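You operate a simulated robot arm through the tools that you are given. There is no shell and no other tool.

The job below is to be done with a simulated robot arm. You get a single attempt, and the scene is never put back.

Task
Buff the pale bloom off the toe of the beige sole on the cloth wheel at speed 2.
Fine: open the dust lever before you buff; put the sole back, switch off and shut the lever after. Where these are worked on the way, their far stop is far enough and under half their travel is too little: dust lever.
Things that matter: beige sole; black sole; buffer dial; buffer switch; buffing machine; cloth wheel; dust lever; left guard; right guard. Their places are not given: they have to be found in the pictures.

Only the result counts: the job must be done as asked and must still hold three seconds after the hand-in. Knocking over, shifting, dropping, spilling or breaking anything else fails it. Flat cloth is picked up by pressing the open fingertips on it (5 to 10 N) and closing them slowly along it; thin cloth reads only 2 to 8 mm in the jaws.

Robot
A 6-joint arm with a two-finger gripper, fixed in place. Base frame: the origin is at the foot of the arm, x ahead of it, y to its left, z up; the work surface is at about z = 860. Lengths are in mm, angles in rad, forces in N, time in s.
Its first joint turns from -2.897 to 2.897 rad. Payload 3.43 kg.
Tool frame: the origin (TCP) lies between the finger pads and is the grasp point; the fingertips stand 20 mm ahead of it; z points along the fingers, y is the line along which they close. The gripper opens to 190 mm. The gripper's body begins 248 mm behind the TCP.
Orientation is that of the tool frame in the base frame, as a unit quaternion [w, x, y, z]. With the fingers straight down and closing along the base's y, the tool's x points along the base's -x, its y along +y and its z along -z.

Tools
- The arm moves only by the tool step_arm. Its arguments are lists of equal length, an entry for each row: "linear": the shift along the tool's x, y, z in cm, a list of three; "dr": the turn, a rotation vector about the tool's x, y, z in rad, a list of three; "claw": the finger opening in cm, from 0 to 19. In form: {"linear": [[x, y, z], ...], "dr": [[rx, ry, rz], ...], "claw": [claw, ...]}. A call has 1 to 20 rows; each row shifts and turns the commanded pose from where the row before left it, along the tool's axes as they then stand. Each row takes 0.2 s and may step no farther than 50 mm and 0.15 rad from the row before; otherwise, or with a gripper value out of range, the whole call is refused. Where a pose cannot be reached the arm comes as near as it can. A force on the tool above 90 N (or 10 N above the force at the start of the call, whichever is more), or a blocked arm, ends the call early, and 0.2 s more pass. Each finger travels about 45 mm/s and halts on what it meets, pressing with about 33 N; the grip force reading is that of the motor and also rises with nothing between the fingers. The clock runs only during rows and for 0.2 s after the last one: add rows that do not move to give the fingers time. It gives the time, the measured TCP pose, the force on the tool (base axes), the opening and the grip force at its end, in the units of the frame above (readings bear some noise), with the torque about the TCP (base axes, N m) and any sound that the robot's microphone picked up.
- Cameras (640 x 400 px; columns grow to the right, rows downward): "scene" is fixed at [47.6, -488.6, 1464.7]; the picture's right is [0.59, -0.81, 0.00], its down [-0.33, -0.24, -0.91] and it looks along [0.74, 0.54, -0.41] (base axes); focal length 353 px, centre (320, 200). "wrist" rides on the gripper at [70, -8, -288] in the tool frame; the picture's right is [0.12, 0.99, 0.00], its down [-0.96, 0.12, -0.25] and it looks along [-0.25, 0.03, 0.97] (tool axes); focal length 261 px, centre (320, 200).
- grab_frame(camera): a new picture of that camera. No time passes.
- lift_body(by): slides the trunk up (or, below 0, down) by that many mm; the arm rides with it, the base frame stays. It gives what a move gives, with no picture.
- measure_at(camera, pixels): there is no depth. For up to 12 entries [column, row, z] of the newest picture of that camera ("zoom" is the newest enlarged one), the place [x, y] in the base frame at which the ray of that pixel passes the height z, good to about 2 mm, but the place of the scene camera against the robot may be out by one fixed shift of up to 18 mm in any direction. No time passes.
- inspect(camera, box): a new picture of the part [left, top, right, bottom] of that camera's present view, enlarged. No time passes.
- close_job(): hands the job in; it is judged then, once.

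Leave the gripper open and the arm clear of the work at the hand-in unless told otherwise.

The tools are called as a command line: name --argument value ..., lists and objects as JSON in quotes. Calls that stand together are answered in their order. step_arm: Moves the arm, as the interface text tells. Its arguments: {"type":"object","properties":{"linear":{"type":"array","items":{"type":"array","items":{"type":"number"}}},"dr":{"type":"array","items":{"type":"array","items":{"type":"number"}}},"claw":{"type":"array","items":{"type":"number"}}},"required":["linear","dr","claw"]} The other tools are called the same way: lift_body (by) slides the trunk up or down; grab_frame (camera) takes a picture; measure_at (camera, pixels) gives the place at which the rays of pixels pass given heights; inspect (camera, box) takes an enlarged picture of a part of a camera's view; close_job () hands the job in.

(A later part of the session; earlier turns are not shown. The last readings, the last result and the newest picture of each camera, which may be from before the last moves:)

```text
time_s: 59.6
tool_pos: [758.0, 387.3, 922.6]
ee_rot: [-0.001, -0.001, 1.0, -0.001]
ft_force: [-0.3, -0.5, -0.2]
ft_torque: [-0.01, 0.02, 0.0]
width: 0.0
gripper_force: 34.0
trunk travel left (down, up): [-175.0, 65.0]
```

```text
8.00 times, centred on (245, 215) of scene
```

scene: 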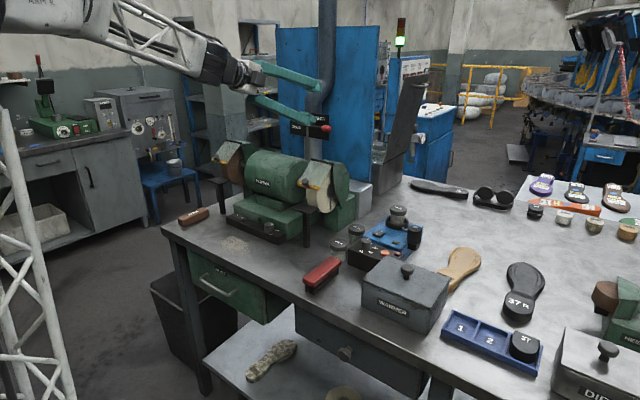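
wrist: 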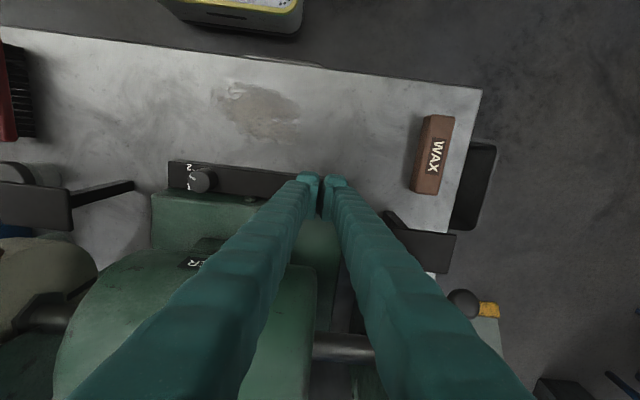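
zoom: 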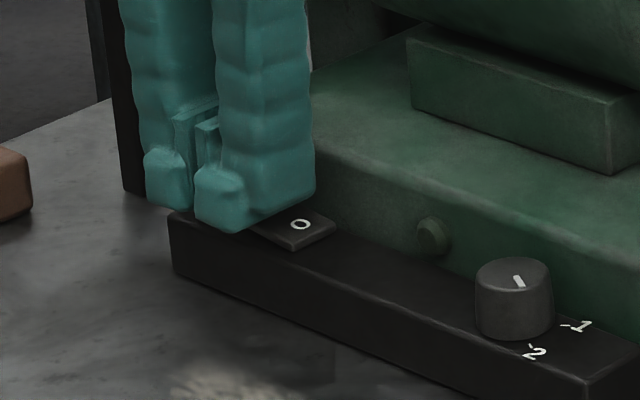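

The tips reach close to the rocker's middle; shift +6 mm in y and press further in small steps.

step_arm --linear '[[0, 0.6, 0], [0, 0, 0.3], [0, 0, 0.3], [0, 0, 0]]' --dr '[[0, 0, 0], [0, 0, 0], [0, 0, 0], [0, 0, 0]]' --claw '[0, 0, 0, 0]'

step_arm --linear '[[0, 0, 0.3], [0, 0, 0.3], [0, 0, 0]]' --dr '[[0, 0, 0], [0, 0, 0], [0, 0, 0]]' --claw '[0, 0, 0]'

inspect --camera "scene" --box '[215, 190, 275, 240]'

```text
time_s: 60.6
tool_pos: [757.9, 393.1, 917.9]
ee_rot: [-0.001, 0.0, 1.0, -0.001]
ft_force: [-2.0, 0.6, 7.7]
ft_torque: [-0.06, 0.01, -0.01]
width: 0.1
gripper_force: 33.0
trunk travel left (down, up): [-175.0, 65.0]
```

```text
time_s: 61.4
tool_pos: [758.6, 393.2, 915.9]
ee_rot: [0.003, -0.002, 1.0, 0.0]
ft_force: [4.3, 5.6, 78.4]
ft_torque: [-0.91, -0.37, 0.03]
width: 0.0
gripper_force: 32.3
trunk travel left (down, up): [-175.0, 65.0]
```

```text
8.00 times, centred on (245, 215) of scene
```

zoom: 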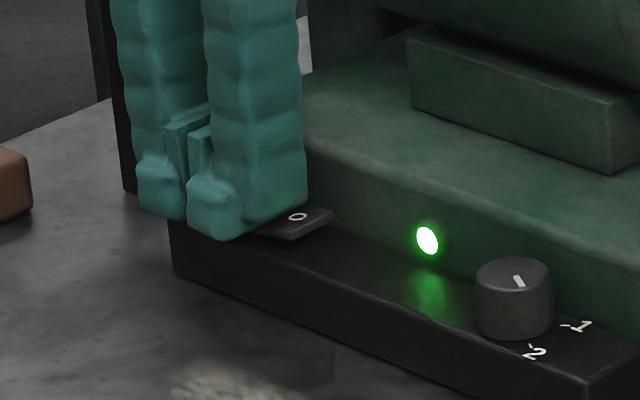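

The lamp is lit: the machine is on. Lift off and check wheel and rocker.

step_arm --linear '[[0, 0, -2], [0, 0, -4.5], [0, 0, -4.5], [0, 0, -4.5], [0, 0, 0]]' --dr '[[0, 0, 0], [0, 0, 0], [0, 0, 0], [0, 0, 0], [0, 0, 0]]' --claw '[0, 0, 0, 0, 0]'

inspect --camera "scene" --box '[210, 130, 370, 240]'

inspect --camera "scene" --box '[285, 85, 340, 150]'

inspect --camera "scene" --box '[310, 160, 360, 215]'

```text
time_s: 62.6
tool_pos: [759.5, 391.7, 1065.5]
ee_rot: [-0.001, -0.001, 1.0, -0.002]
ft_force: [-0.5, 0.0, -0.3]
ft_torque: [-0.02, 0.0, -0.01]
width: 0.0
gripper_force: 33.1
trunk travel left (down, up): [-175.0, 65.0]
```

```text
3.64 times, centred on (290, 185) of scene
```

zoom: 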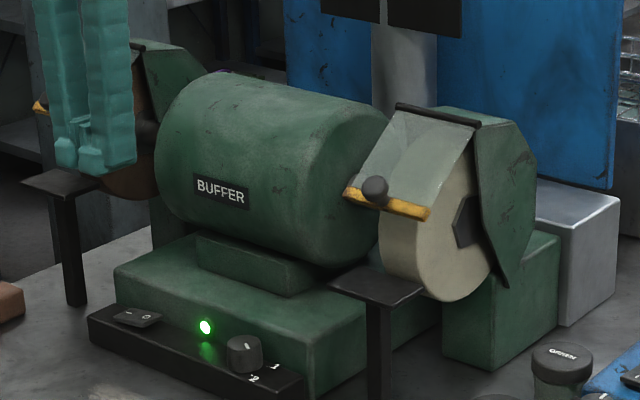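

```text
6.15 times, centred on (312, 118) of scene
```

zoom: 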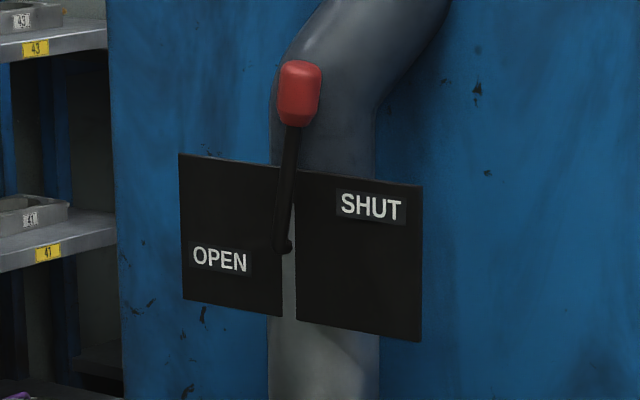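

```text
7.27 times, centred on (335, 188) of scene
```

zoom: 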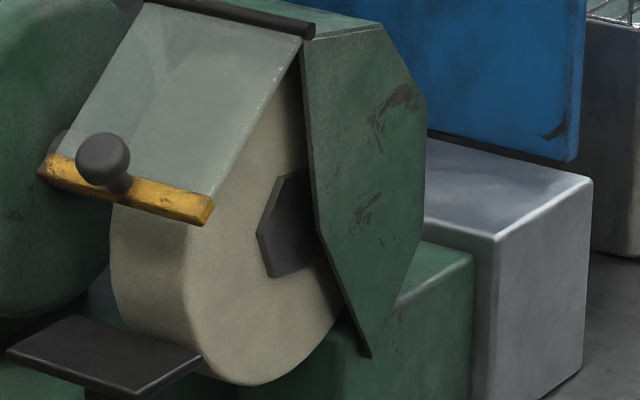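

Lamp is on and the stripe on the wheel is no longer visible (spinning). Lever still open. Next I need the cloth wheel's geometry: move back and over to the right, tilt forward and view it.

step_arm --linear '[[0, 0, -4.5], [4, 0, -2], [4, -2, -1], [3, -3.5, 0], [3, -3.9, 0], [2, -4.5, 0], [0, -4.9, 0], [0, -4.9, 0], [0, -4.9, 0], [0, -4.9, 0], [0, -4.9, 0], [0, 0, 0]]' --dr '[[0, 0, 0], [0, 0, 0], [0, 0, 0], [0, 0, 0], [0, 0, 0], [0, 0, 0], [0, 0, 0], [0, -0.12, 0], [0, -0.12, 0], [0, -0.12, 0], [0, -0.12, 0], [0, -0.12, 0]]' --claw '[0, 0, 0, 2, 4, 6, 8, 10, 12, 14, 16, 19]'

grab_frame --camera "wrist"

```text
time_s: 65.2
tool_pos: [599.7, 9.2, 1141.0]
ee_rot: [0.295, -0.001, 0.955, -0.001]
ft_force: [1.6, 1.0, -1.2]
ft_torque: [-0.02, 0.15, -0.01]
width: 168.0
gripper_force: 0.1
trunk travel left (down, up): [-175.0, 65.0]
```

```text
taken
```

wrist: 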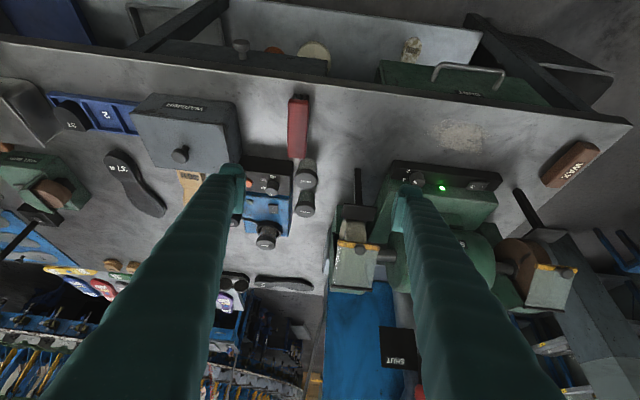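

inspect --camera "wrist" --box '[325, 160, 405, 300]'

measure_at --camera "wrist" --pixels '[[358, 170, 860], [340, 207, 960], [376, 207, 960], [338, 222, 960], [376, 222, 960], [340, 243, 1040], [378, 247, 1040]]'

```text
2.86 times, centred on (365, 230) of wrist
```

zoom: 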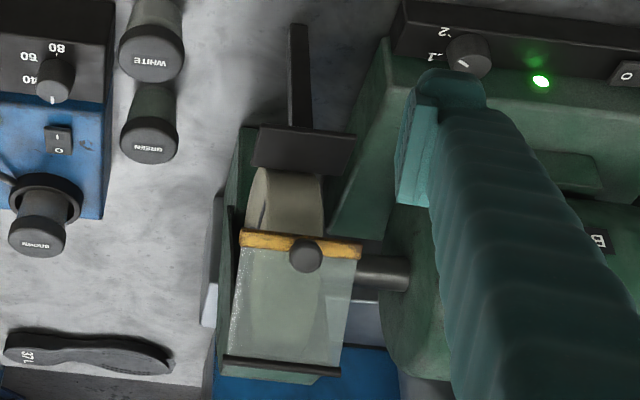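

```text
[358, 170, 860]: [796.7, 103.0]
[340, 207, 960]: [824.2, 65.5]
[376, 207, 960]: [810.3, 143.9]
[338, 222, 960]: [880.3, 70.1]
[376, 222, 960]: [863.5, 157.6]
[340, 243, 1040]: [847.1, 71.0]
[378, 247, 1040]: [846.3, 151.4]
```

Geometry from these views: rest plate top at z≈997 with its back edge at x≈820; wheel front x≈823–829, y from 65 to 121, centre height ≈1026, R≈70; yellow guard bar at z≈1060. Natural way: lay the sole flat just over the rest and push the toe into the wheel. Now fetch the sole: straighten the tool and go above its heel.

step_arm --linear '[[0, -2, 0], [0, -3, 0], [0, -3, 0], [0, -3, 0], [-2, -4, 0], [-4, -2.9, 0], [-4, -2.9, 0], [-4, -2.9, 0], [-4, -2.9, 0], [-4, -2.9, 0], [-3.7, -2.2, 0], [0, 0, 0]]' --dr '[[0, 0.12, 0], [0, 0.12, 0], [0, 0.12, 0], [0, 0.12, 0], [0, 0.12, 0], [0, 0, 0], [0, 0, 0], [0, 0, 0], [0, 0, 0], [0, 0, 0], [0, 0, 0], [0, 0, 0]]' --claw '[19, 19, 19, 19, 19, 19, 19, 16, 14, 12, 10, 10]'

grab_frame --camera "wrist"

```text
time_s: 67.8
tool_pos: [858.7, -309.5, 1145.0]
ee_rot: [-0.002, -0.001, 1.0, -0.001]
ft_force: [1.3, -0.3, -0.2]
ft_torque: [0.04, 0.08, 0.02]
width: 99.9
gripper_force: 0.1
trunk travel left (down, up): [-175.0, 65.0]
```

```text
taken
```

wrist: 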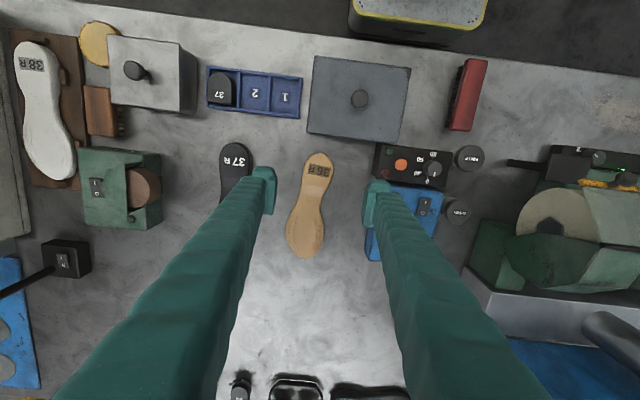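

Above the heel now. Descend to z≈950 and check.

step_arm --linear '[[0, 0, 4.8], [0, 0, 4.8], [0, 0, 4.8], [0, 0, 4.8], [0, 0, 0]]' --dr '[[0, 0, 0.025], [0, 0, 0.025], [0, 0, 0], [0, 0, 0], [0, 0, 0]]' --claw '[10, 10, 10, 10, 10]'

grab_frame --camera "wrist"

inspect --camera "wrist" --box '[250, 130, 390, 250]'

measure_at --camera "scene" --pixels '[[468, 247, 870]]'

```text
time_s: 69.0
tool_pos: [855.8, -306.5, 950.6]
ee_rot: [-0.001, 0.024, 1.0, -0.002]
ft_force: [0.6, -0.6, 0.2]
ft_torque: [-0.02, 0.02, -0.01]
width: 99.8
gripper_force: 0.1
trunk travel left (down, up): [-175.0, 65.0]
```

```text
taken
```

wrist: 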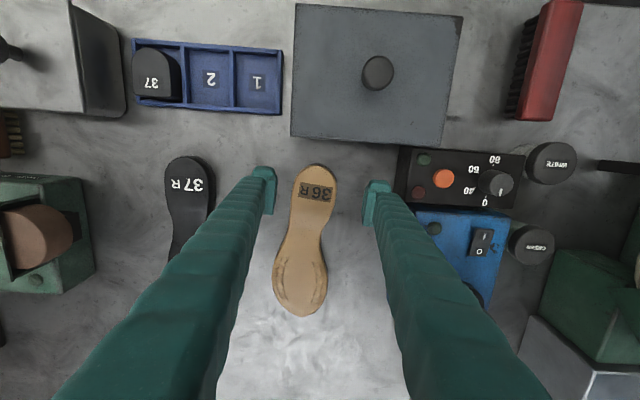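

```text
3.33 times, centred on (320, 190) of wrist
```

zoom: 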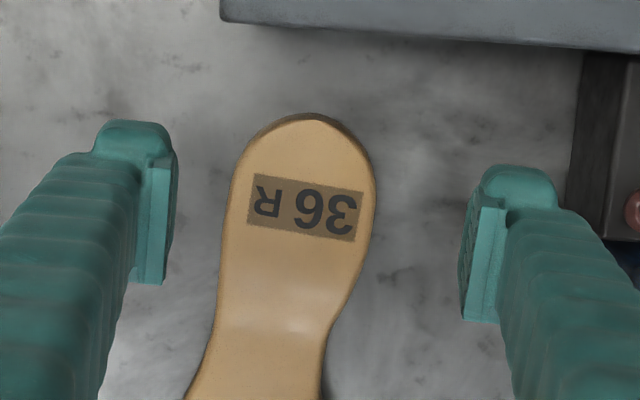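

```text
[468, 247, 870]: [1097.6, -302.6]
```

Zoom the toe from this closer view to record the bloom's look before buffing, and measure key points of the sole.

inspect --camera "wrist" --box '[260, 240, 340, 325]'

measure_at --camera "wrist" --pixels '[[300, 318, 872], [316, 164, 885], [293, 190, 885], [337, 190, 885], [303, 218, 885], [275, 272, 872], [327, 275, 872], [305, 240, 872], [291, 225, 870], [319, 228, 870]]'

```text
4.71 times, centred on (300, 282) of wrist
```

zoom: 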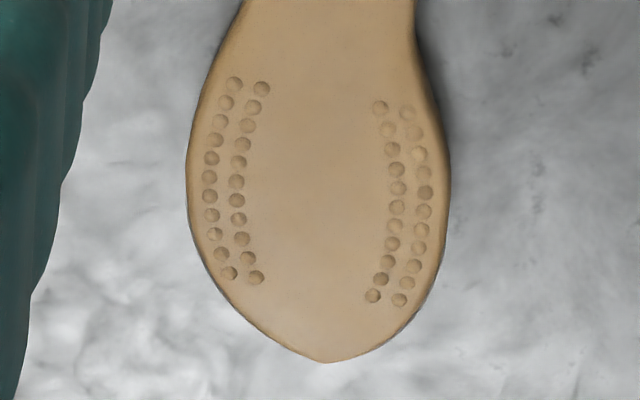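

```text
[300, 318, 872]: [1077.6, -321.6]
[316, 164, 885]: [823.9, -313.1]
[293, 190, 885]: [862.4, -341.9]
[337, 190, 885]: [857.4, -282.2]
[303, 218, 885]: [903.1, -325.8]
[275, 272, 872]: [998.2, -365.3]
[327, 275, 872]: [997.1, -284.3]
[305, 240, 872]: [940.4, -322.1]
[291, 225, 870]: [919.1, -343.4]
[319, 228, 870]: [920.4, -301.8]
```

Heel centre is y≈-312 at x≈858. Shift -5 mm in y, go down to TCP z≈885, then close gently.

step_arm --linear '[[0, -0.5, 2.5], [0, 0, 2.5], [0, 0, 1], [0, 0, 0.5], [0, 0, 0]]' --dr '[[0, 0, 0], [0, 0, 0], [0, 0, 0], [0, 0, 0], [0, 0, 0]]' --claw '[10, 9, 9, 9, 9]'

inspect --camera "wrist" --box '[250, 130, 390, 250]'

inspect --camera "scene" --box '[400, 200, 520, 310]'

```text
time_s: 70.2
tool_pos: [855.8, -315.0, 888.1]
ee_rot: [0.0, 0.024, 1.0, -0.001]
ft_force: [0.3, 0.5, 0.5]
ft_torque: [-0.01, 0.04, -0.01]
width: 90.2
gripper_force: 0.1
trunk travel left (down, up): [-175.0, 65.0]
```

```text
3.33 times, centred on (320, 190) of wrist
```

zoom: 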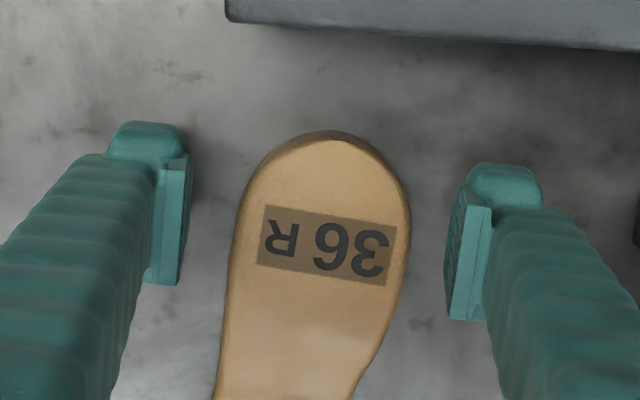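

```text
3.64 times, centred on (460, 255) of scene
```

zoom: 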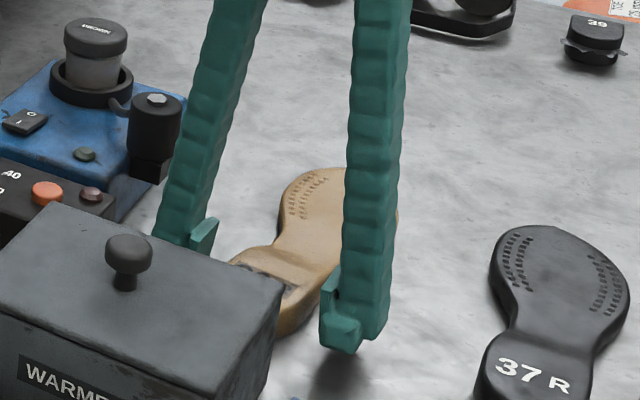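

Well aligned. Close on the heel.

step_arm --linear '[[0, 0, 0], [0, 0, 0], [0, 0, 0], [0, 0, 0], [0, 0, 0]]' --dr '[[0, 0, 0], [0, 0, 0], [0, 0, 0], [0, 0, 0], [0, 0, 0]]' --claw '[7, 6, 4.5, 4.5, 4.5]'

inspect --camera "wrist" --box '[240, 130, 400, 330]'

```text
time_s: 71.4
tool_pos: [855.6, -314.6, 888.1]
ee_rot: [-0.002, 0.023, 1.0, -0.002]
ft_force: [-1.0, 1.0, 0.4]
ft_torque: [0.0, 0.01, 0.01]
width: 61.5
gripper_force: 32.9
trunk travel left (down, up): [-175.0, 65.0]
```

```text
2.00 times, centred on (320, 230) of wrist
```

zoom: 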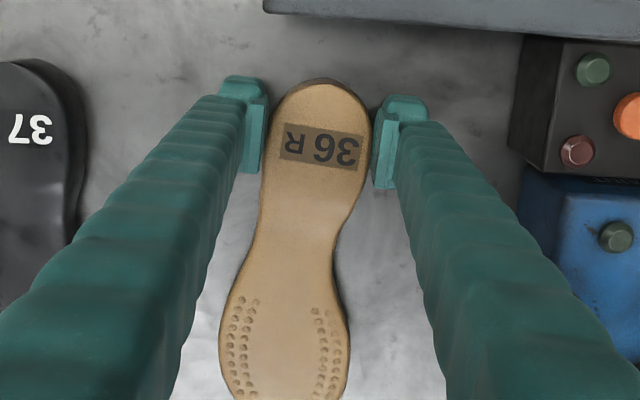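

Gripped at 61.5 mm. Place for return noted: TCP (855.6,-314.6,888.1), yaw 0.047. Lift slowly.

step_arm --linear '[[0, 0, -1], [0, 0, -2], [0, 0, -3], [0, 0, -4], [0, 0, 0]]' --dr '[[0, 0, 0], [0, 0, 0], [0, 0, 0], [0, 0, 0], [0, 0, 0]]' --claw '[4.5, 4.5, 4.5, 4.5, 4.5]'

inspect --camera "scene" --box '[380, 150, 540, 310]'

grab_frame --camera "wrist"

```text
time_s: 72.6
tool_pos: [859.6, -314.5, 988.6]
ee_rot: [-0.001, 0.023, 1.0, -0.002]
ft_force: [0.8, 0.4, -2.2]
ft_torque: [0.0, 0.09, -0.01]
width: 61.4
gripper_force: 33.3
trunk travel left (down, up): [-175.0, 65.0]
```

```text
2.50 times, centred on (460, 230) of scene
```

zoom: 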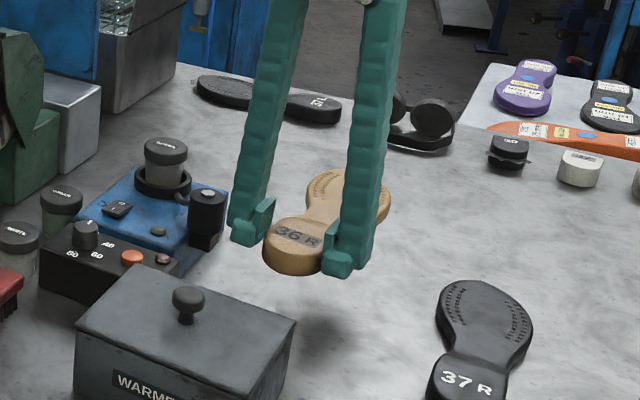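

```text
taken
```

wrist: 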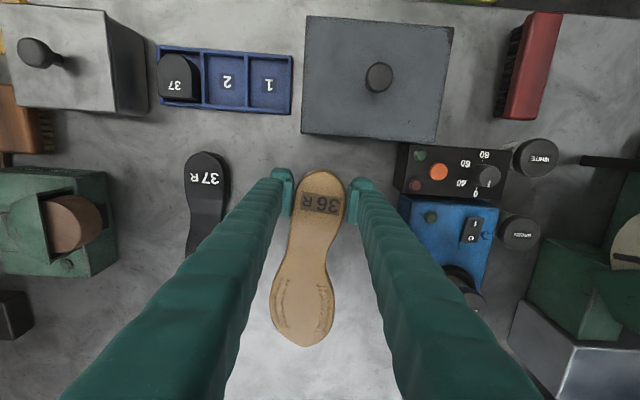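

Sole is held level. Raise, move back in x, then across in y to the front of the cloth wheel, stopping short of it.

step_arm --linear '[[0, 0, -4.5], [0, 0, -4.5], [4, 0, -2.5], [4.5, 0, 0], [4.5, 0, 0], [4.5, 0, 0], [3.5, 3, 0], [3.5, 3.2, 0], [3.5, 3.2, 0], [0, 4.6, 0], [0, 4.6, 0], [0, 4.6, 0], [0, 4.6, 0], [0, 4.6, 0], [0, 4.6, 0], [0, 0, 0]]' --dr '[[0, 0, 0], [0, 0, 0], [0, 0, 0], [0, 0, 0], [0, 0, 0], [0, 0, 0], [0, 0, 0], [0, 0, 0], [0, 0, 0], [0, 0, -0.01], [0, 0, -0.01], [0, 0, -0.01], [0, 0, -0.01], [0, 0, -0.007], [0, 0, 0], [0, 0, 0]]' --claw '[4.5, 4.5, 4.5, 4.5, 4.5, 4.5, 4.5, 4.5, 4.5, 4.5, 4.5, 4.5, 4.5, 4.5, 4.5, 4.5]'

grab_frame --camera "wrist"

grab_frame --camera "scene"

```text
time_s: 76.0
tool_pos: [586.3, 69.9, 1102.5]
ee_rot: [-0.002, 0.001, 1.0, -0.002]
ft_force: [-10.5, -10.8, -1.9]
ft_torque: [-0.16, 0.38, -1.94]
width: 61.2
gripper_force: 33.8
trunk travel left (down, up): [-175.0, 65.0]
```

```text
taken
```

wrist: 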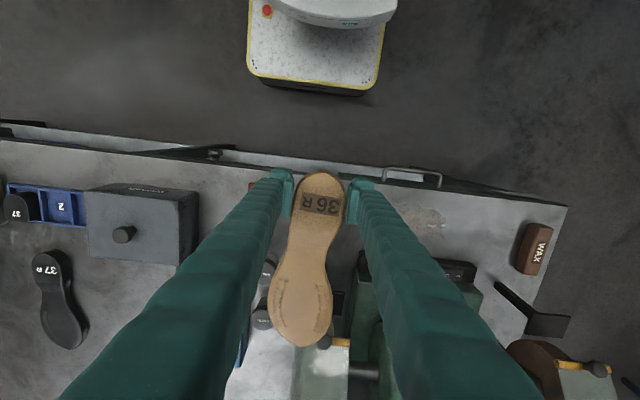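

```text
taken
```

scene: 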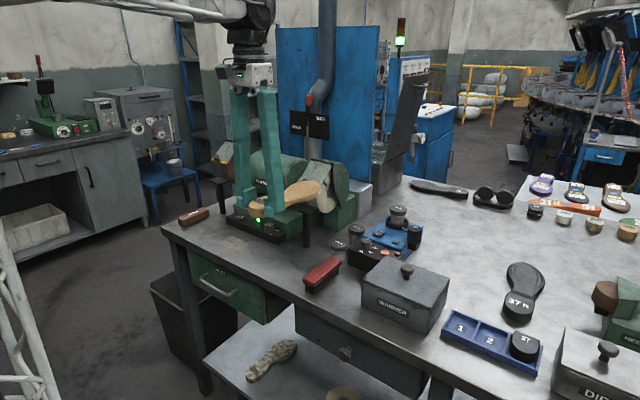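

There is a side force (-10,-10 N): the toe is touching the guard's knob at this height. Back away at once in -x and -y.

step_arm --linear '[[1, -1.5, 0], [2, -1, 0], [2, 0, 0], [0, 0, 0]]' --dr '[[0, 0, 0], [0, 0, 0], [0, 0, 0], [0, 0, 0]]' --claw '[4.5, 4.5, 4.5, 4.5]'

grab_frame --camera "wrist"

inspect --camera "scene" --box '[220, 120, 370, 230]'

inspect --camera "wrist" --box '[250, 270, 410, 400]'

```text
time_s: 77.0
tool_pos: [536.9, 44.1, 1102.3]
ee_rot: [-0.001, 0.001, 1.0, -0.003]
ft_force: [-0.1, 0.8, -0.6]
ft_torque: [0.0, 0.1, 0.0]
width: 61.3
gripper_force: 32.5
trunk travel left (down, up): [-175.0, 65.0]
```

```text
taken
```

wrist: 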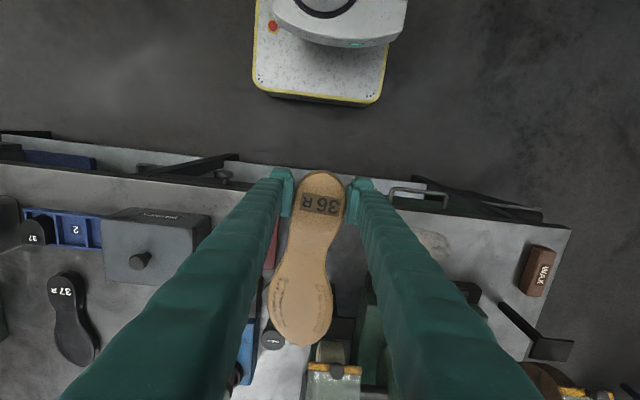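

```text
3.64 times, centred on (295, 175) of scene
```

zoom: 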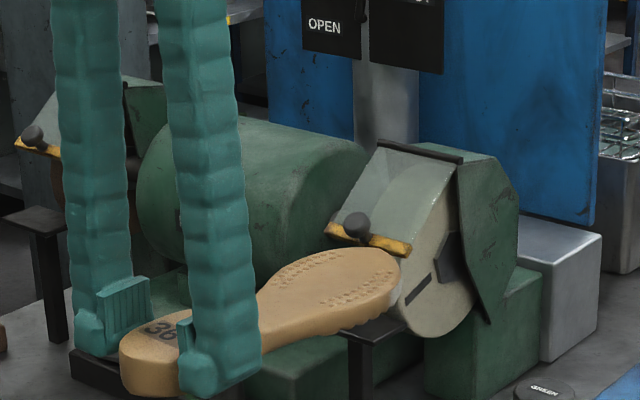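

```text
3.08 times, centred on (330, 335) of wrist
```

zoom: 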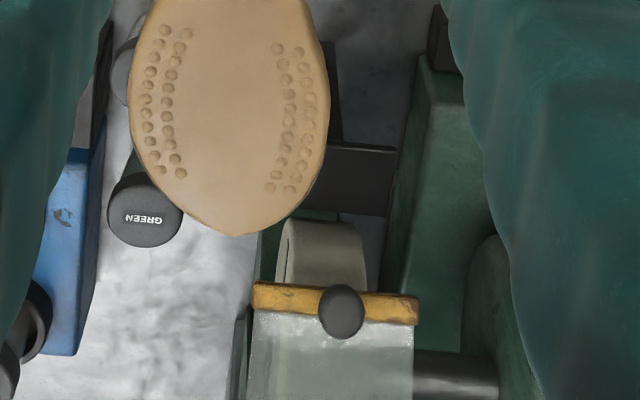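

Guard looks unmoved, the wheel stripe shows a new angle (spinning). Measure the toe tip and the wheel front from here.

measure_at --camera "wrist" --pixels '[[303, 347, 1086], [303, 347, 1080], [320.6, 342, 1000], [345, 342, 1000], [318.6, 342, 1015], [345, 342, 1015], [337, 371, 1065], [310, 365, 1055], [361, 367, 1055]]'

inspect --camera "scene" --box '[295, 165, 345, 215]'

```text
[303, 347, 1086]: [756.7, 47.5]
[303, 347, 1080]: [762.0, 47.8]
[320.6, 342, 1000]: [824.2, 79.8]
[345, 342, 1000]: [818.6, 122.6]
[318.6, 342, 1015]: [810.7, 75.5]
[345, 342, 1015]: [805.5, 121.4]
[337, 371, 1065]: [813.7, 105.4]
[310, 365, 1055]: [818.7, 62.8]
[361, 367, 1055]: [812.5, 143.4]
```

```text
8.00 times, centred on (320, 190) of scene
```

zoom: 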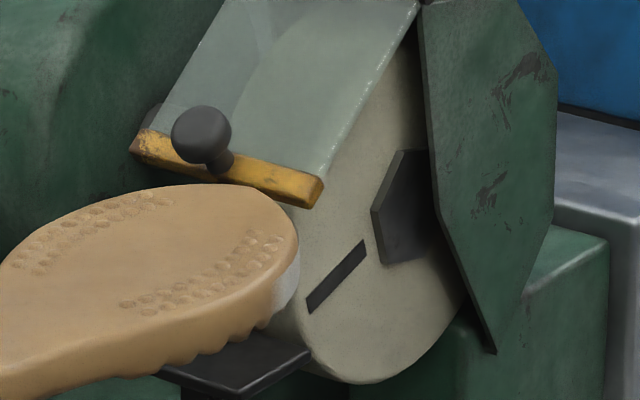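

Now the bloom is visible: a whitish patch on the toe's front edge wall at about (285,290) in this zoom. Zooming in further on it.

inspect --camera "scene" --box '[306, 185, 330, 212]'

```text
14.81 times, centred on (318, 198) of scene
```

zoom: 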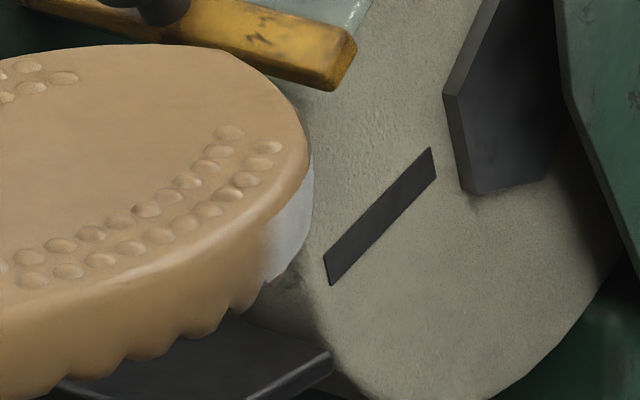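

The bloom is a white band on the wall around the toe tip. Plan: hold the sole level with the wall at about wheel-axle height, in the window between rest (z≈997) and guard bar (z≈1055), and push the toe gently in. First go down and across in front of the window.

step_arm --linear '[[0, 0, 2.2], [0, 0, 2.2], [0, 0, 2.2], [0, 1.6, 0], [0, 1.6, 0], [0, 1.5, 0], [0, 0, 0]]' --dr '[[0, 0, 0], [0, 0, 0], [0, 0, 0], [0, 0, 0], [0, 0, 0], [0, 0, 0], [0, 0, 0]]' --claw '[4.5, 4.5, 4.5, 4.5, 4.5, 4.5, 4.5]'

grab_frame --camera "wrist"

inspect --camera "scene" --box '[270, 150, 350, 230]'

```text
time_s: 78.6
tool_pos: [537.3, 92.7, 1036.5]
ee_rot: [-0.001, 0.0, 1.0, -0.001]
ft_force: [0.5, 0.2, -1.9]
ft_torque: [0.0, 0.13, -0.02]
width: 61.3
gripper_force: 33.2
trunk travel left (down, up): [-175.0, 65.0]
```

```text
taken
```

wrist: 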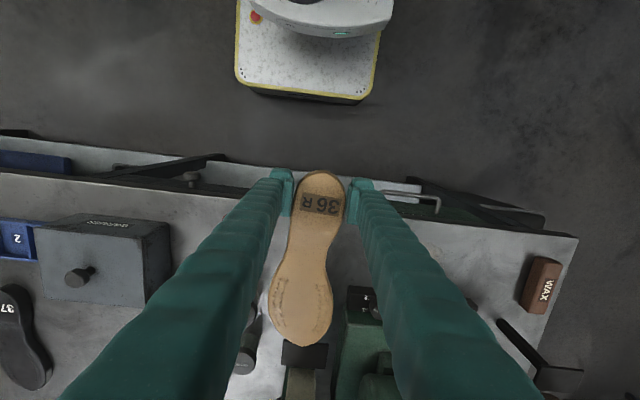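

```text
5.00 times, centred on (310, 190) of scene
```

zoom: 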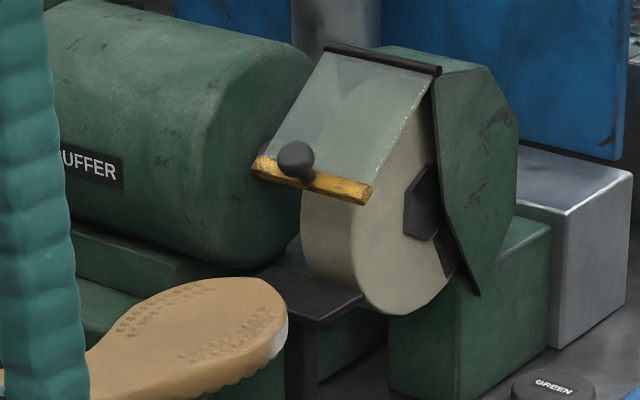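

I need to be sure the toe's underside clears the rest. Zooming in on toe vs rest.

inspect --camera "scene" --box '[280, 195, 325, 230]'

inspect --camera "wrist" --box '[260, 270, 360, 400]'

```text
11.43 times, centred on (302, 212) of scene
```

zoom: 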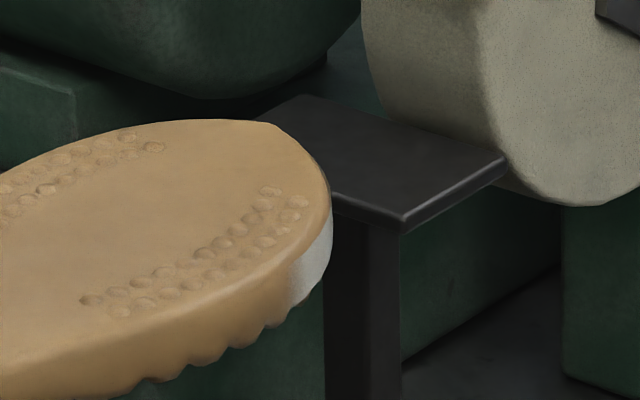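

```text
3.08 times, centred on (310, 335) of wrist
```

zoom: 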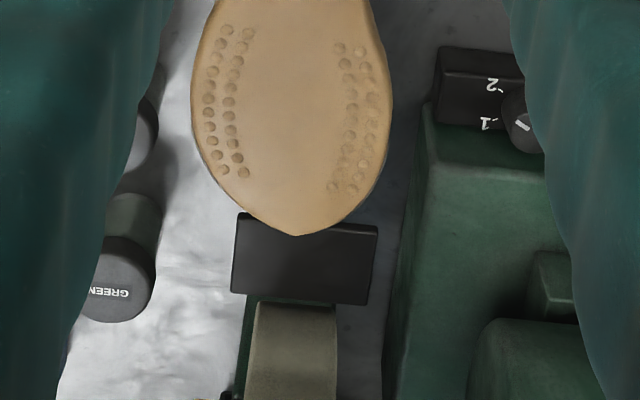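

To be safe I raise 16 mm so the sole is centred in the window between rest (~1006) and guard bar (~1058), then advance 45 mm and look.

step_arm --linear '[[0, 0.1, -1.6], [-1.5, 0, 0], [-1.5, 0, 0], [-1.5, 0, 0], [0, 0, 0]]' --dr '[[0, 0, 0], [0, 0, 0], [0, 0, 0], [0, 0, 0], [0, 0, 0]]' --claw '[4.5, 4.5, 4.5, 4.5, 4.5]'

inspect --camera "scene" --box '[285, 165, 345, 220]'

inspect --camera "wrist" --box '[260, 270, 360, 400]'

```text
time_s: 79.8
tool_pos: [584.5, 93.6, 1051.9]
ee_rot: [-0.001, 0.001, 1.0, -0.002]
ft_force: [0.4, -0.2, -1.9]
ft_torque: [0.01, 0.16, 0.0]
width: 61.3
gripper_force: 33.4
trunk travel left (down, up): [-175.0, 65.0]
```

```text
7.27 times, centred on (315, 192) of scene
```

zoom: 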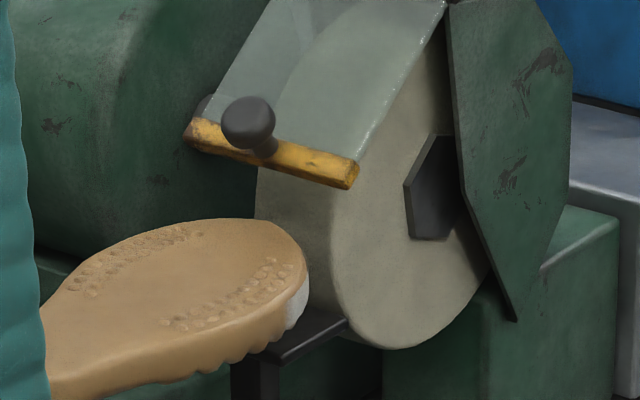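

```text
3.08 times, centred on (310, 335) of wrist
```

zoom: 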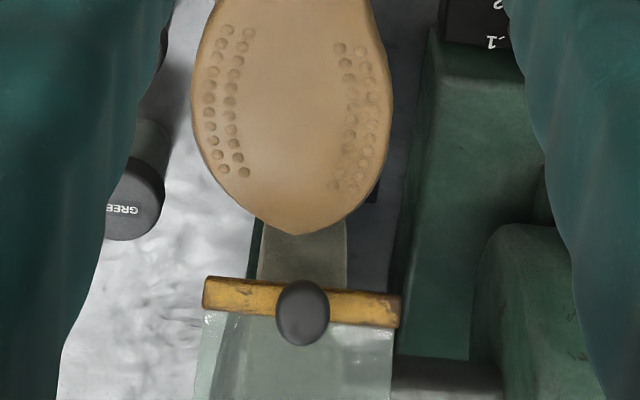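

Toe is above the rest, below the bar, aligned with the wheel. Advance in 4 mm steps, watching the force.

step_arm --linear '[[-0.4, 0, 0], [-0.4, 0, 0], [-0.4, 0, 0], [0, 0, 0]]' --dr '[[0, 0, 0], [0, 0, 0], [0, 0, 0], [0, 0, 0]]' --claw '[4.5, 4.5, 4.5, 4.5]'

inspect --camera "scene" --box '[285, 165, 345, 220]'

```text
time_s: 80.8
tool_pos: [594.8, 93.1, 1052.3]
ee_rot: [-0.001, 0.001, 1.0, -0.001]
ft_force: [-0.3, -0.4, -1.7]
ft_torque: [0.03, 0.12, -0.03]
width: 61.4
gripper_force: 32.9
trunk travel left (down, up): [-175.0, 65.0]
```

```text
7.27 times, centred on (315, 192) of scene
```

zoom: 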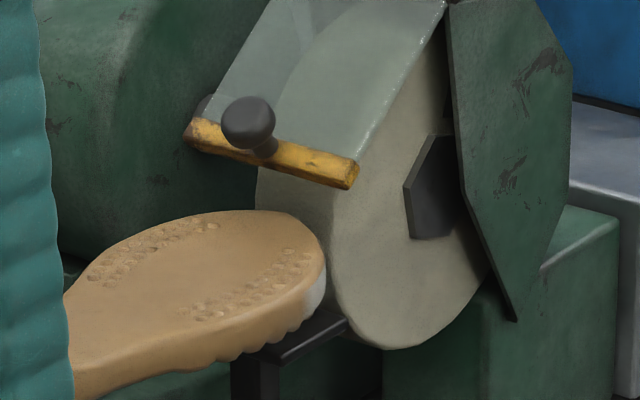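

step_arm --linear '[[-0.4, 0, 0], [-0.4, 0, 0], [0, 0, 0]]' --dr '[[0, 0, 0], [0, 0, 0], [0, 0, 0]]' --claw '[4.5, 4.5, 4.5]'

step_arm --linear '[[-0.3, 0, 0], [-0.3, 0, 0], [0, 0, 0]]' --dr '[[0, 0, 0], [0, 0, 0], [0, 0, 0]]' --claw '[4.5, 4.5, 4.5]'

inspect --camera "scene" --box '[285, 165, 345, 220]'

```text
time_s: 81.6
tool_pos: [602.3, 92.8, 1053.0]
ee_rot: [-0.002, 0.001, 1.0, -0.002]
ft_force: [-0.4, -0.5, -1.4]
ft_torque: [0.0, 0.13, 0.01]
width: 61.4
gripper_force: 33.0
trunk travel left (down, up): [-175.0, 65.0]
```

```text
time_s: 82.4
tool_pos: [607.7, 94.5, 1051.8]
ee_rot: [-0.002, 0.002, 1.0, -0.002]
ft_force: [-16.2, 0.0, -3.5]
ft_torque: [-0.01, 1.0, 0.04]
width: 61.2
gripper_force: 32.8
trunk travel left (down, up): [-175.0, 65.0]
```

```text
7.27 times, centred on (315, 192) of scene
```

zoom: 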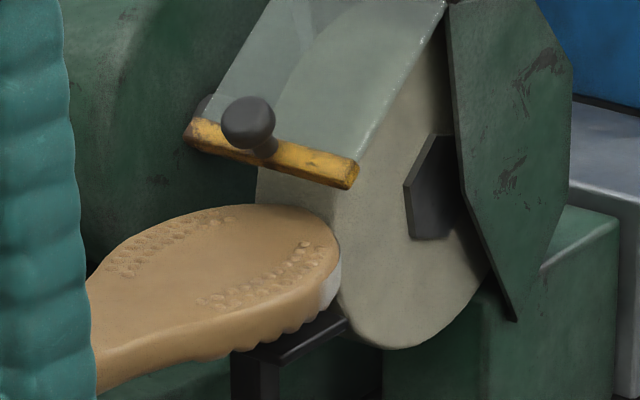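

Contact: 16 N against the wheel, little drag. Hold about 2 s and look at the bloom.

step_arm --linear '[[0, 0, 0], [0, 0, 0], [0, 0, 0], [0, 0, 0], [0, 0, 0], [0, 0, 0], [0, 0, 0], [0, 0, 0], [0, 0, 0], [0, 0, 0]]' --dr '[[0, 0, 0], [0, 0, 0], [0, 0, 0], [0, 0, 0], [0, 0, 0], [0, 0, 0], [0, 0, 0], [0, 0, 0], [0, 0, 0], [0, 0, 0]]' --claw '[4.5, 4.5, 4.5, 4.5, 4.5, 4.5, 4.5, 4.5, 4.5, 4.5]'

inspect --camera "scene" --box '[305, 185, 335, 212]'

```text
time_s: 84.6
tool_pos: [609.1, 94.8, 1052.6]
ee_rot: [0.0, 0.001, 1.0, -0.002]
ft_force: [0.0, -0.2, -1.4]
ft_torque: [-0.02, 0.01, -0.11]
width: 61.2
gripper_force: 33.2
trunk travel left (down, up): [-175.0, 65.0]
```

```text
14.81 times, centred on (320, 198) of scene
```

zoom: 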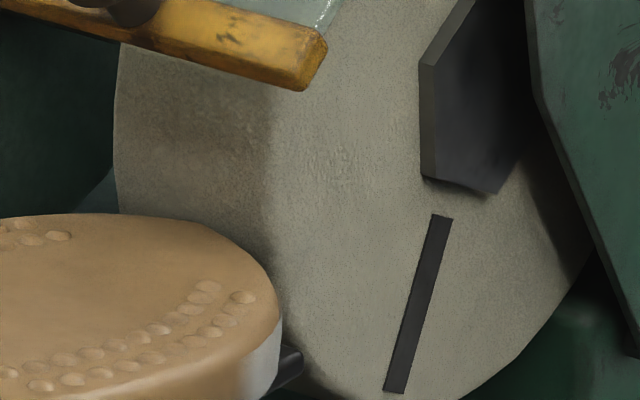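

The force went to zero: the wheel dragged the toe downward (sole pitched in the grip). Check both views.

inspect --camera "scene" --box '[225, 150, 345, 240]'

inspect --camera "wrist" --box '[250, 160, 390, 400]'

```text
4.44 times, centred on (285, 195) of scene
```

zoom: 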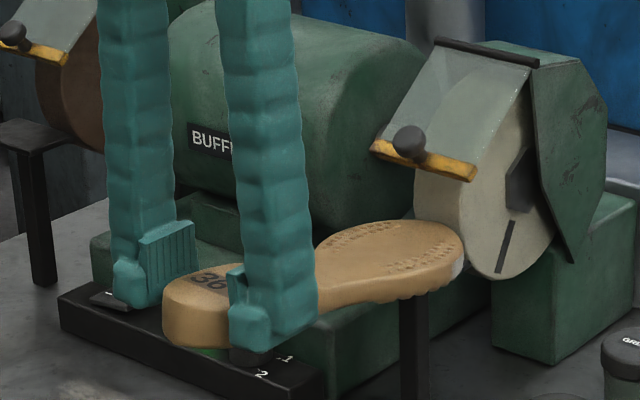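

```text
1.67 times, centred on (320, 280) of wrist
```

zoom: 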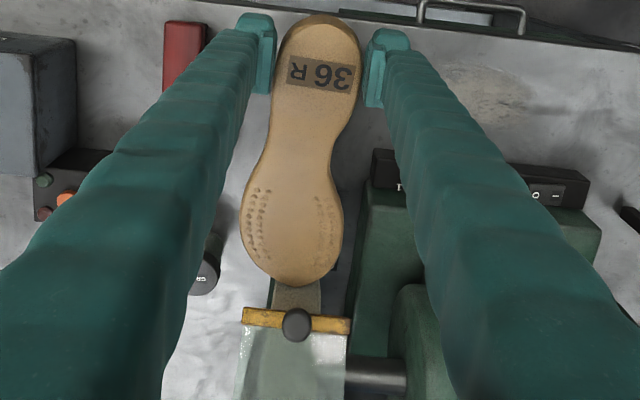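

The toe now lies on the rest, the sole pitched ~5° in the grip. I'll back off a little and lower the hand so the sole lies flat on the rest (which re-levels it), then push in again with the rest carrying the drag.

step_arm --linear '[[0.6, 0, 0], [0, 0, 0.5], [0, 0, 0.5], [0, 0, 0]]' --dr '[[0, 0, 0], [0, 0, 0], [0, 0, 0], [0, 0, 0]]' --claw '[4.5, 4.5, 4.5, 4.5]'

step_arm --linear '[[0, 0, 0.3], [0, 0, 0.3], [0, 0, 0]]' --dr '[[0, 0, 0], [0, 0, 0], [0, 0, 0]]' --claw '[4.5, 4.5, 4.5]'

inspect --camera "wrist" --box '[250, 160, 390, 400]'

inspect --camera "scene" --box '[225, 150, 345, 240]'

```text
time_s: 85.6
tool_pos: [601.5, 94.3, 1041.6]
ee_rot: [-0.001, 0.001, 1.0, -0.001]
ft_force: [-2.2, -0.6, 1.3]
ft_torque: [0.0, -0.39, 0.04]
width: 61.5
gripper_force: 33.1
trunk travel left (down, up): [-175.0, 65.0]
```

```text
time_s: 86.4
tool_pos: [604.2, 92.6, 1035.3]
ee_rot: [-0.001, 0.0, 1.0, -0.001]
ft_force: [-2.8, 1.4, 0.2]
ft_torque: [0.01, -0.17, 0.06]
width: 61.3
gripper_force: 32.9
trunk travel left (down, up): [-175.0, 65.0]
```

```text
1.67 times, centred on (320, 280) of wrist
```

zoom: 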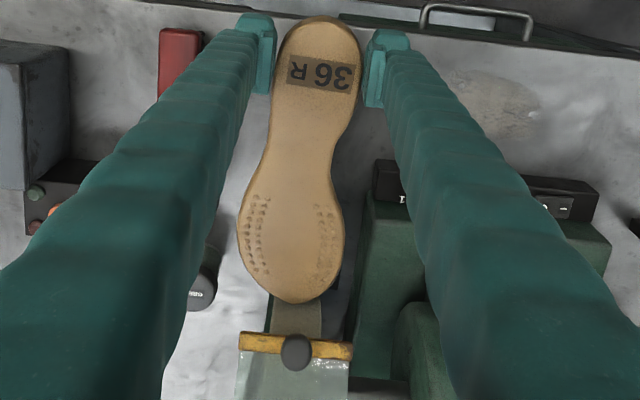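

```text
4.44 times, centred on (285, 195) of scene
```

zoom: 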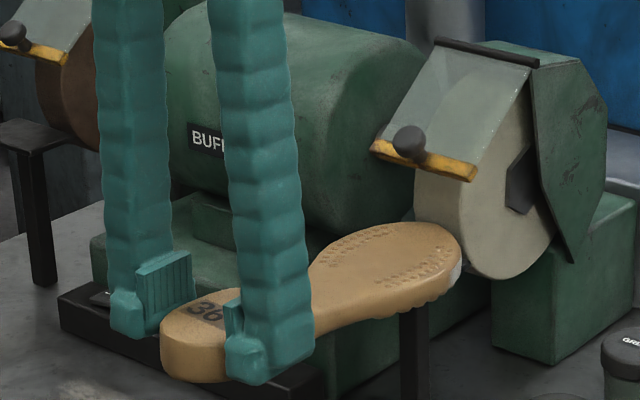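

Nearly level again, resting on the rest. Lower 2 mm more and push in again.

step_arm --linear '[[0, 0, 0.2], [-0.3, 0, 0], [-0.2, 0, 0], [0, 0, 0]]' --dr '[[0, 0, 0], [0, 0, 0], [0, 0, 0], [0, 0, 0]]' --claw '[4.5, 4.5, 4.5, 4.5]'

step_arm --linear '[[0, 0, 0], [0, 0, 0], [0, 0, 0], [0, 0, 0], [0, 0, 0]]' --dr '[[0, 0, 0], [0, 0, 0], [0, 0, 0], [0, 0, 0], [0, 0, 0]]' --claw '[4.5, 4.5, 4.5, 4.5, 4.5]'

inspect --camera "scene" --box '[285, 165, 345, 220]'

```text
time_s: 87.4
tool_pos: [608.2, 92.7, 1034.0]
ee_rot: [-0.001, 0.001, 1.0, -0.001]
ft_force: [-7.0, -0.3, -2.1]
ft_torque: [-0.06, 0.38, -0.13]
width: 61.5
gripper_force: 32.9
trunk travel left (down, up): [-175.0, 65.0]
```

```text
time_s: 88.6
tool_pos: [607.6, 93.3, 1034.7]
ee_rot: [-0.001, 0.001, 1.0, -0.002]
ft_force: [-11.6, -1.1, -0.7]
ft_torque: [-0.02, 0.08, -0.13]
width: 61.1
gripper_force: 32.7
trunk travel left (down, up): [-175.0, 65.0]
```

```text
7.27 times, centred on (315, 192) of scene
```

zoom: 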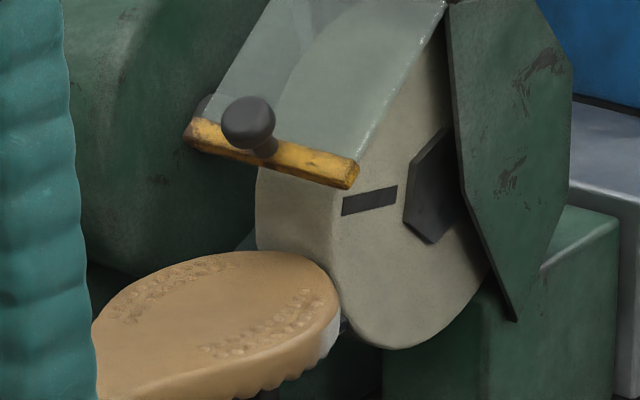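

Steady 12 N contact, supported by the rest. Now roll the toe: swing the sole counterclockwise (heel to -y) about the toe's curvature centre ~200 mm ahead of the hand, to bring the right side of the toe to the wheel.

step_arm --linear '[[-0.025, -1, 0], [-0.025, -1, 0], [-0.025, -1, 0], [-0.025, -1, 0], [0, 0, 0]]' --dr '[[0, 0, -0.05], [0, 0, -0.05], [0, 0, -0.05], [0, 0, -0.05], [0, 0, 0]]' --claw '[4.5, 4.5, 4.5, 4.5, 4.5]'

inspect --camera "scene" --box '[285, 165, 345, 220]'

inspect --camera "wrist" --box '[250, 160, 390, 400]'

```text
time_s: 89.8
tool_pos: [612.3, 53.4, 1034.2]
ee_rot: [-0.001, -0.1, 0.995, -0.001]
ft_force: [0.0, 0.3, -1.4]
ft_torque: [-0.03, 0.14, 0.01]
width: 61.3
gripper_force: 33.3
trunk travel left (down, up): [-175.0, 65.0]
```

```text
7.27 times, centred on (315, 192) of scene
```

zoom: 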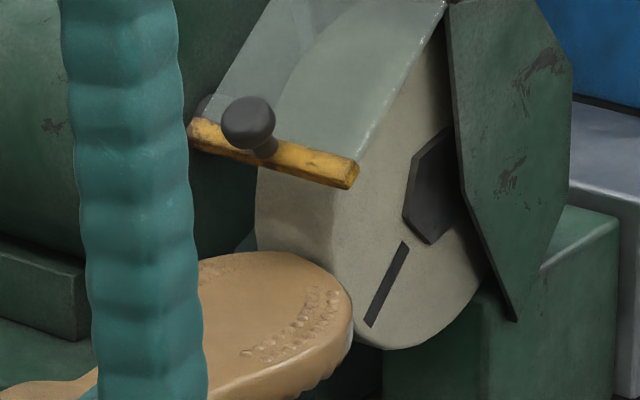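

```text
1.67 times, centred on (320, 280) of wrist
```

zoom: 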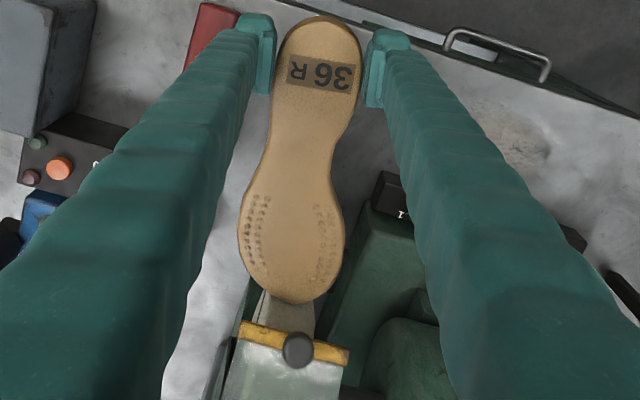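

Contact was lost in the swing; move 4 mm toward the wheel.

step_arm --linear '[[-0.196, -0.04, 0], [-0.196, -0.04, 0], [0, 0, 0]]' --dr '[[0, 0, 0], [0, 0, 0], [0, 0, 0]]' --claw '[4.5, 4.5, 4.5]'

step_arm --linear '[[0, 0, 0], [0, 0, 0], [0, 0, 0]]' --dr '[[0, 0, 0], [0, 0, 0], [0, 0, 0]]' --claw '[4.5, 4.5, 4.5]'

inspect --camera "scene" --box '[305, 185, 335, 215]'

```text
time_s: 90.6
tool_pos: [614.5, 55.2, 1035.5]
ee_rot: [0.0, -0.099, 0.995, -0.001]
ft_force: [-11.4, -0.2, 1.9]
ft_torque: [0.01, 0.46, 0.31]
width: 61.5
gripper_force: 32.9
trunk travel left (down, up): [-175.0, 65.0]
```

```text
time_s: 91.4
tool_pos: [616.5, 53.4, 1035.1]
ee_rot: [0.0, -0.099, 0.995, -0.002]
ft_force: [-2.8, 0.3, -2.3]
ft_torque: [-0.2, 1.14, 0.23]
width: 61.8
gripper_force: 32.9
trunk travel left (down, up): [-175.0, 65.0]
```

```text
13.33 times, centred on (320, 200) of scene
```

zoom: 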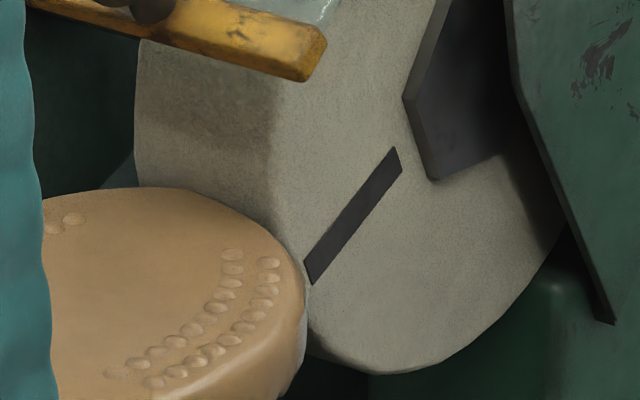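

Contact is kept. Continue the swing with a slight forward bias, then hold.

step_arm --linear '[[-0.08, -1, 0], [-0.08, -1, 0], [-0.08, -1, 0], [-0.08, -1, 0], [0, 0, 0], [0, 0, 0]]' --dr '[[0, 0, -0.05], [0, 0, -0.05], [0, 0, -0.05], [0, 0, -0.05], [0, 0, 0], [0, 0, 0]]' --claw '[4.5, 4.5, 4.5, 4.5, 4.5, 4.5]'

inspect --camera "scene" --box '[285, 165, 345, 220]'

inspect --camera "wrist" --box '[250, 160, 390, 400]'

```text
time_s: 92.8
tool_pos: [629.2, 17.4, 1032.5]
ee_rot: [-0.001, -0.198, 0.98, -0.001]
ft_force: [1.5, -0.2, -0.7]
ft_torque: [0.05, -0.08, -0.08]
width: 61.2
gripper_force: 32.7
trunk travel left (down, up): [-175.0, 65.0]
```

```text
7.27 times, centred on (315, 192) of scene
```

zoom: 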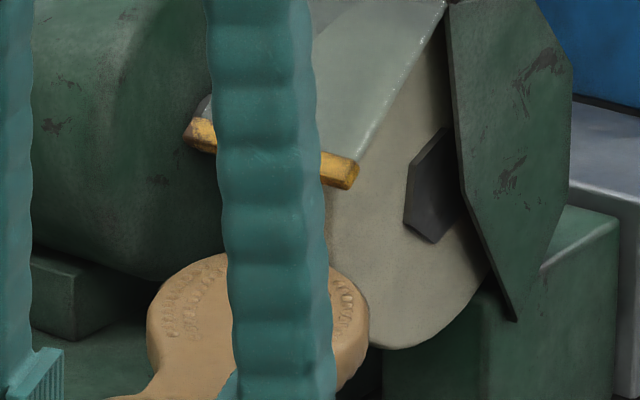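

```text
1.67 times, centred on (320, 280) of wrist
```

zoom: 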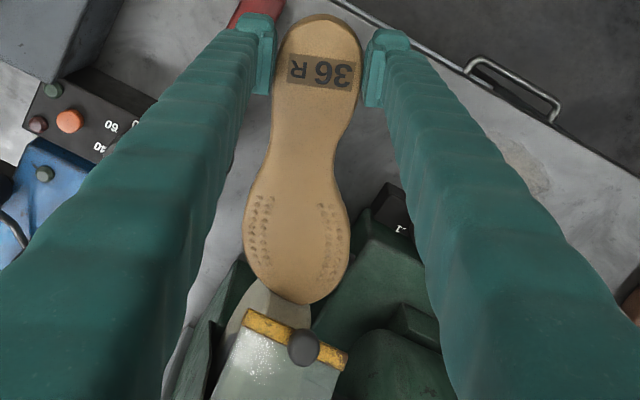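

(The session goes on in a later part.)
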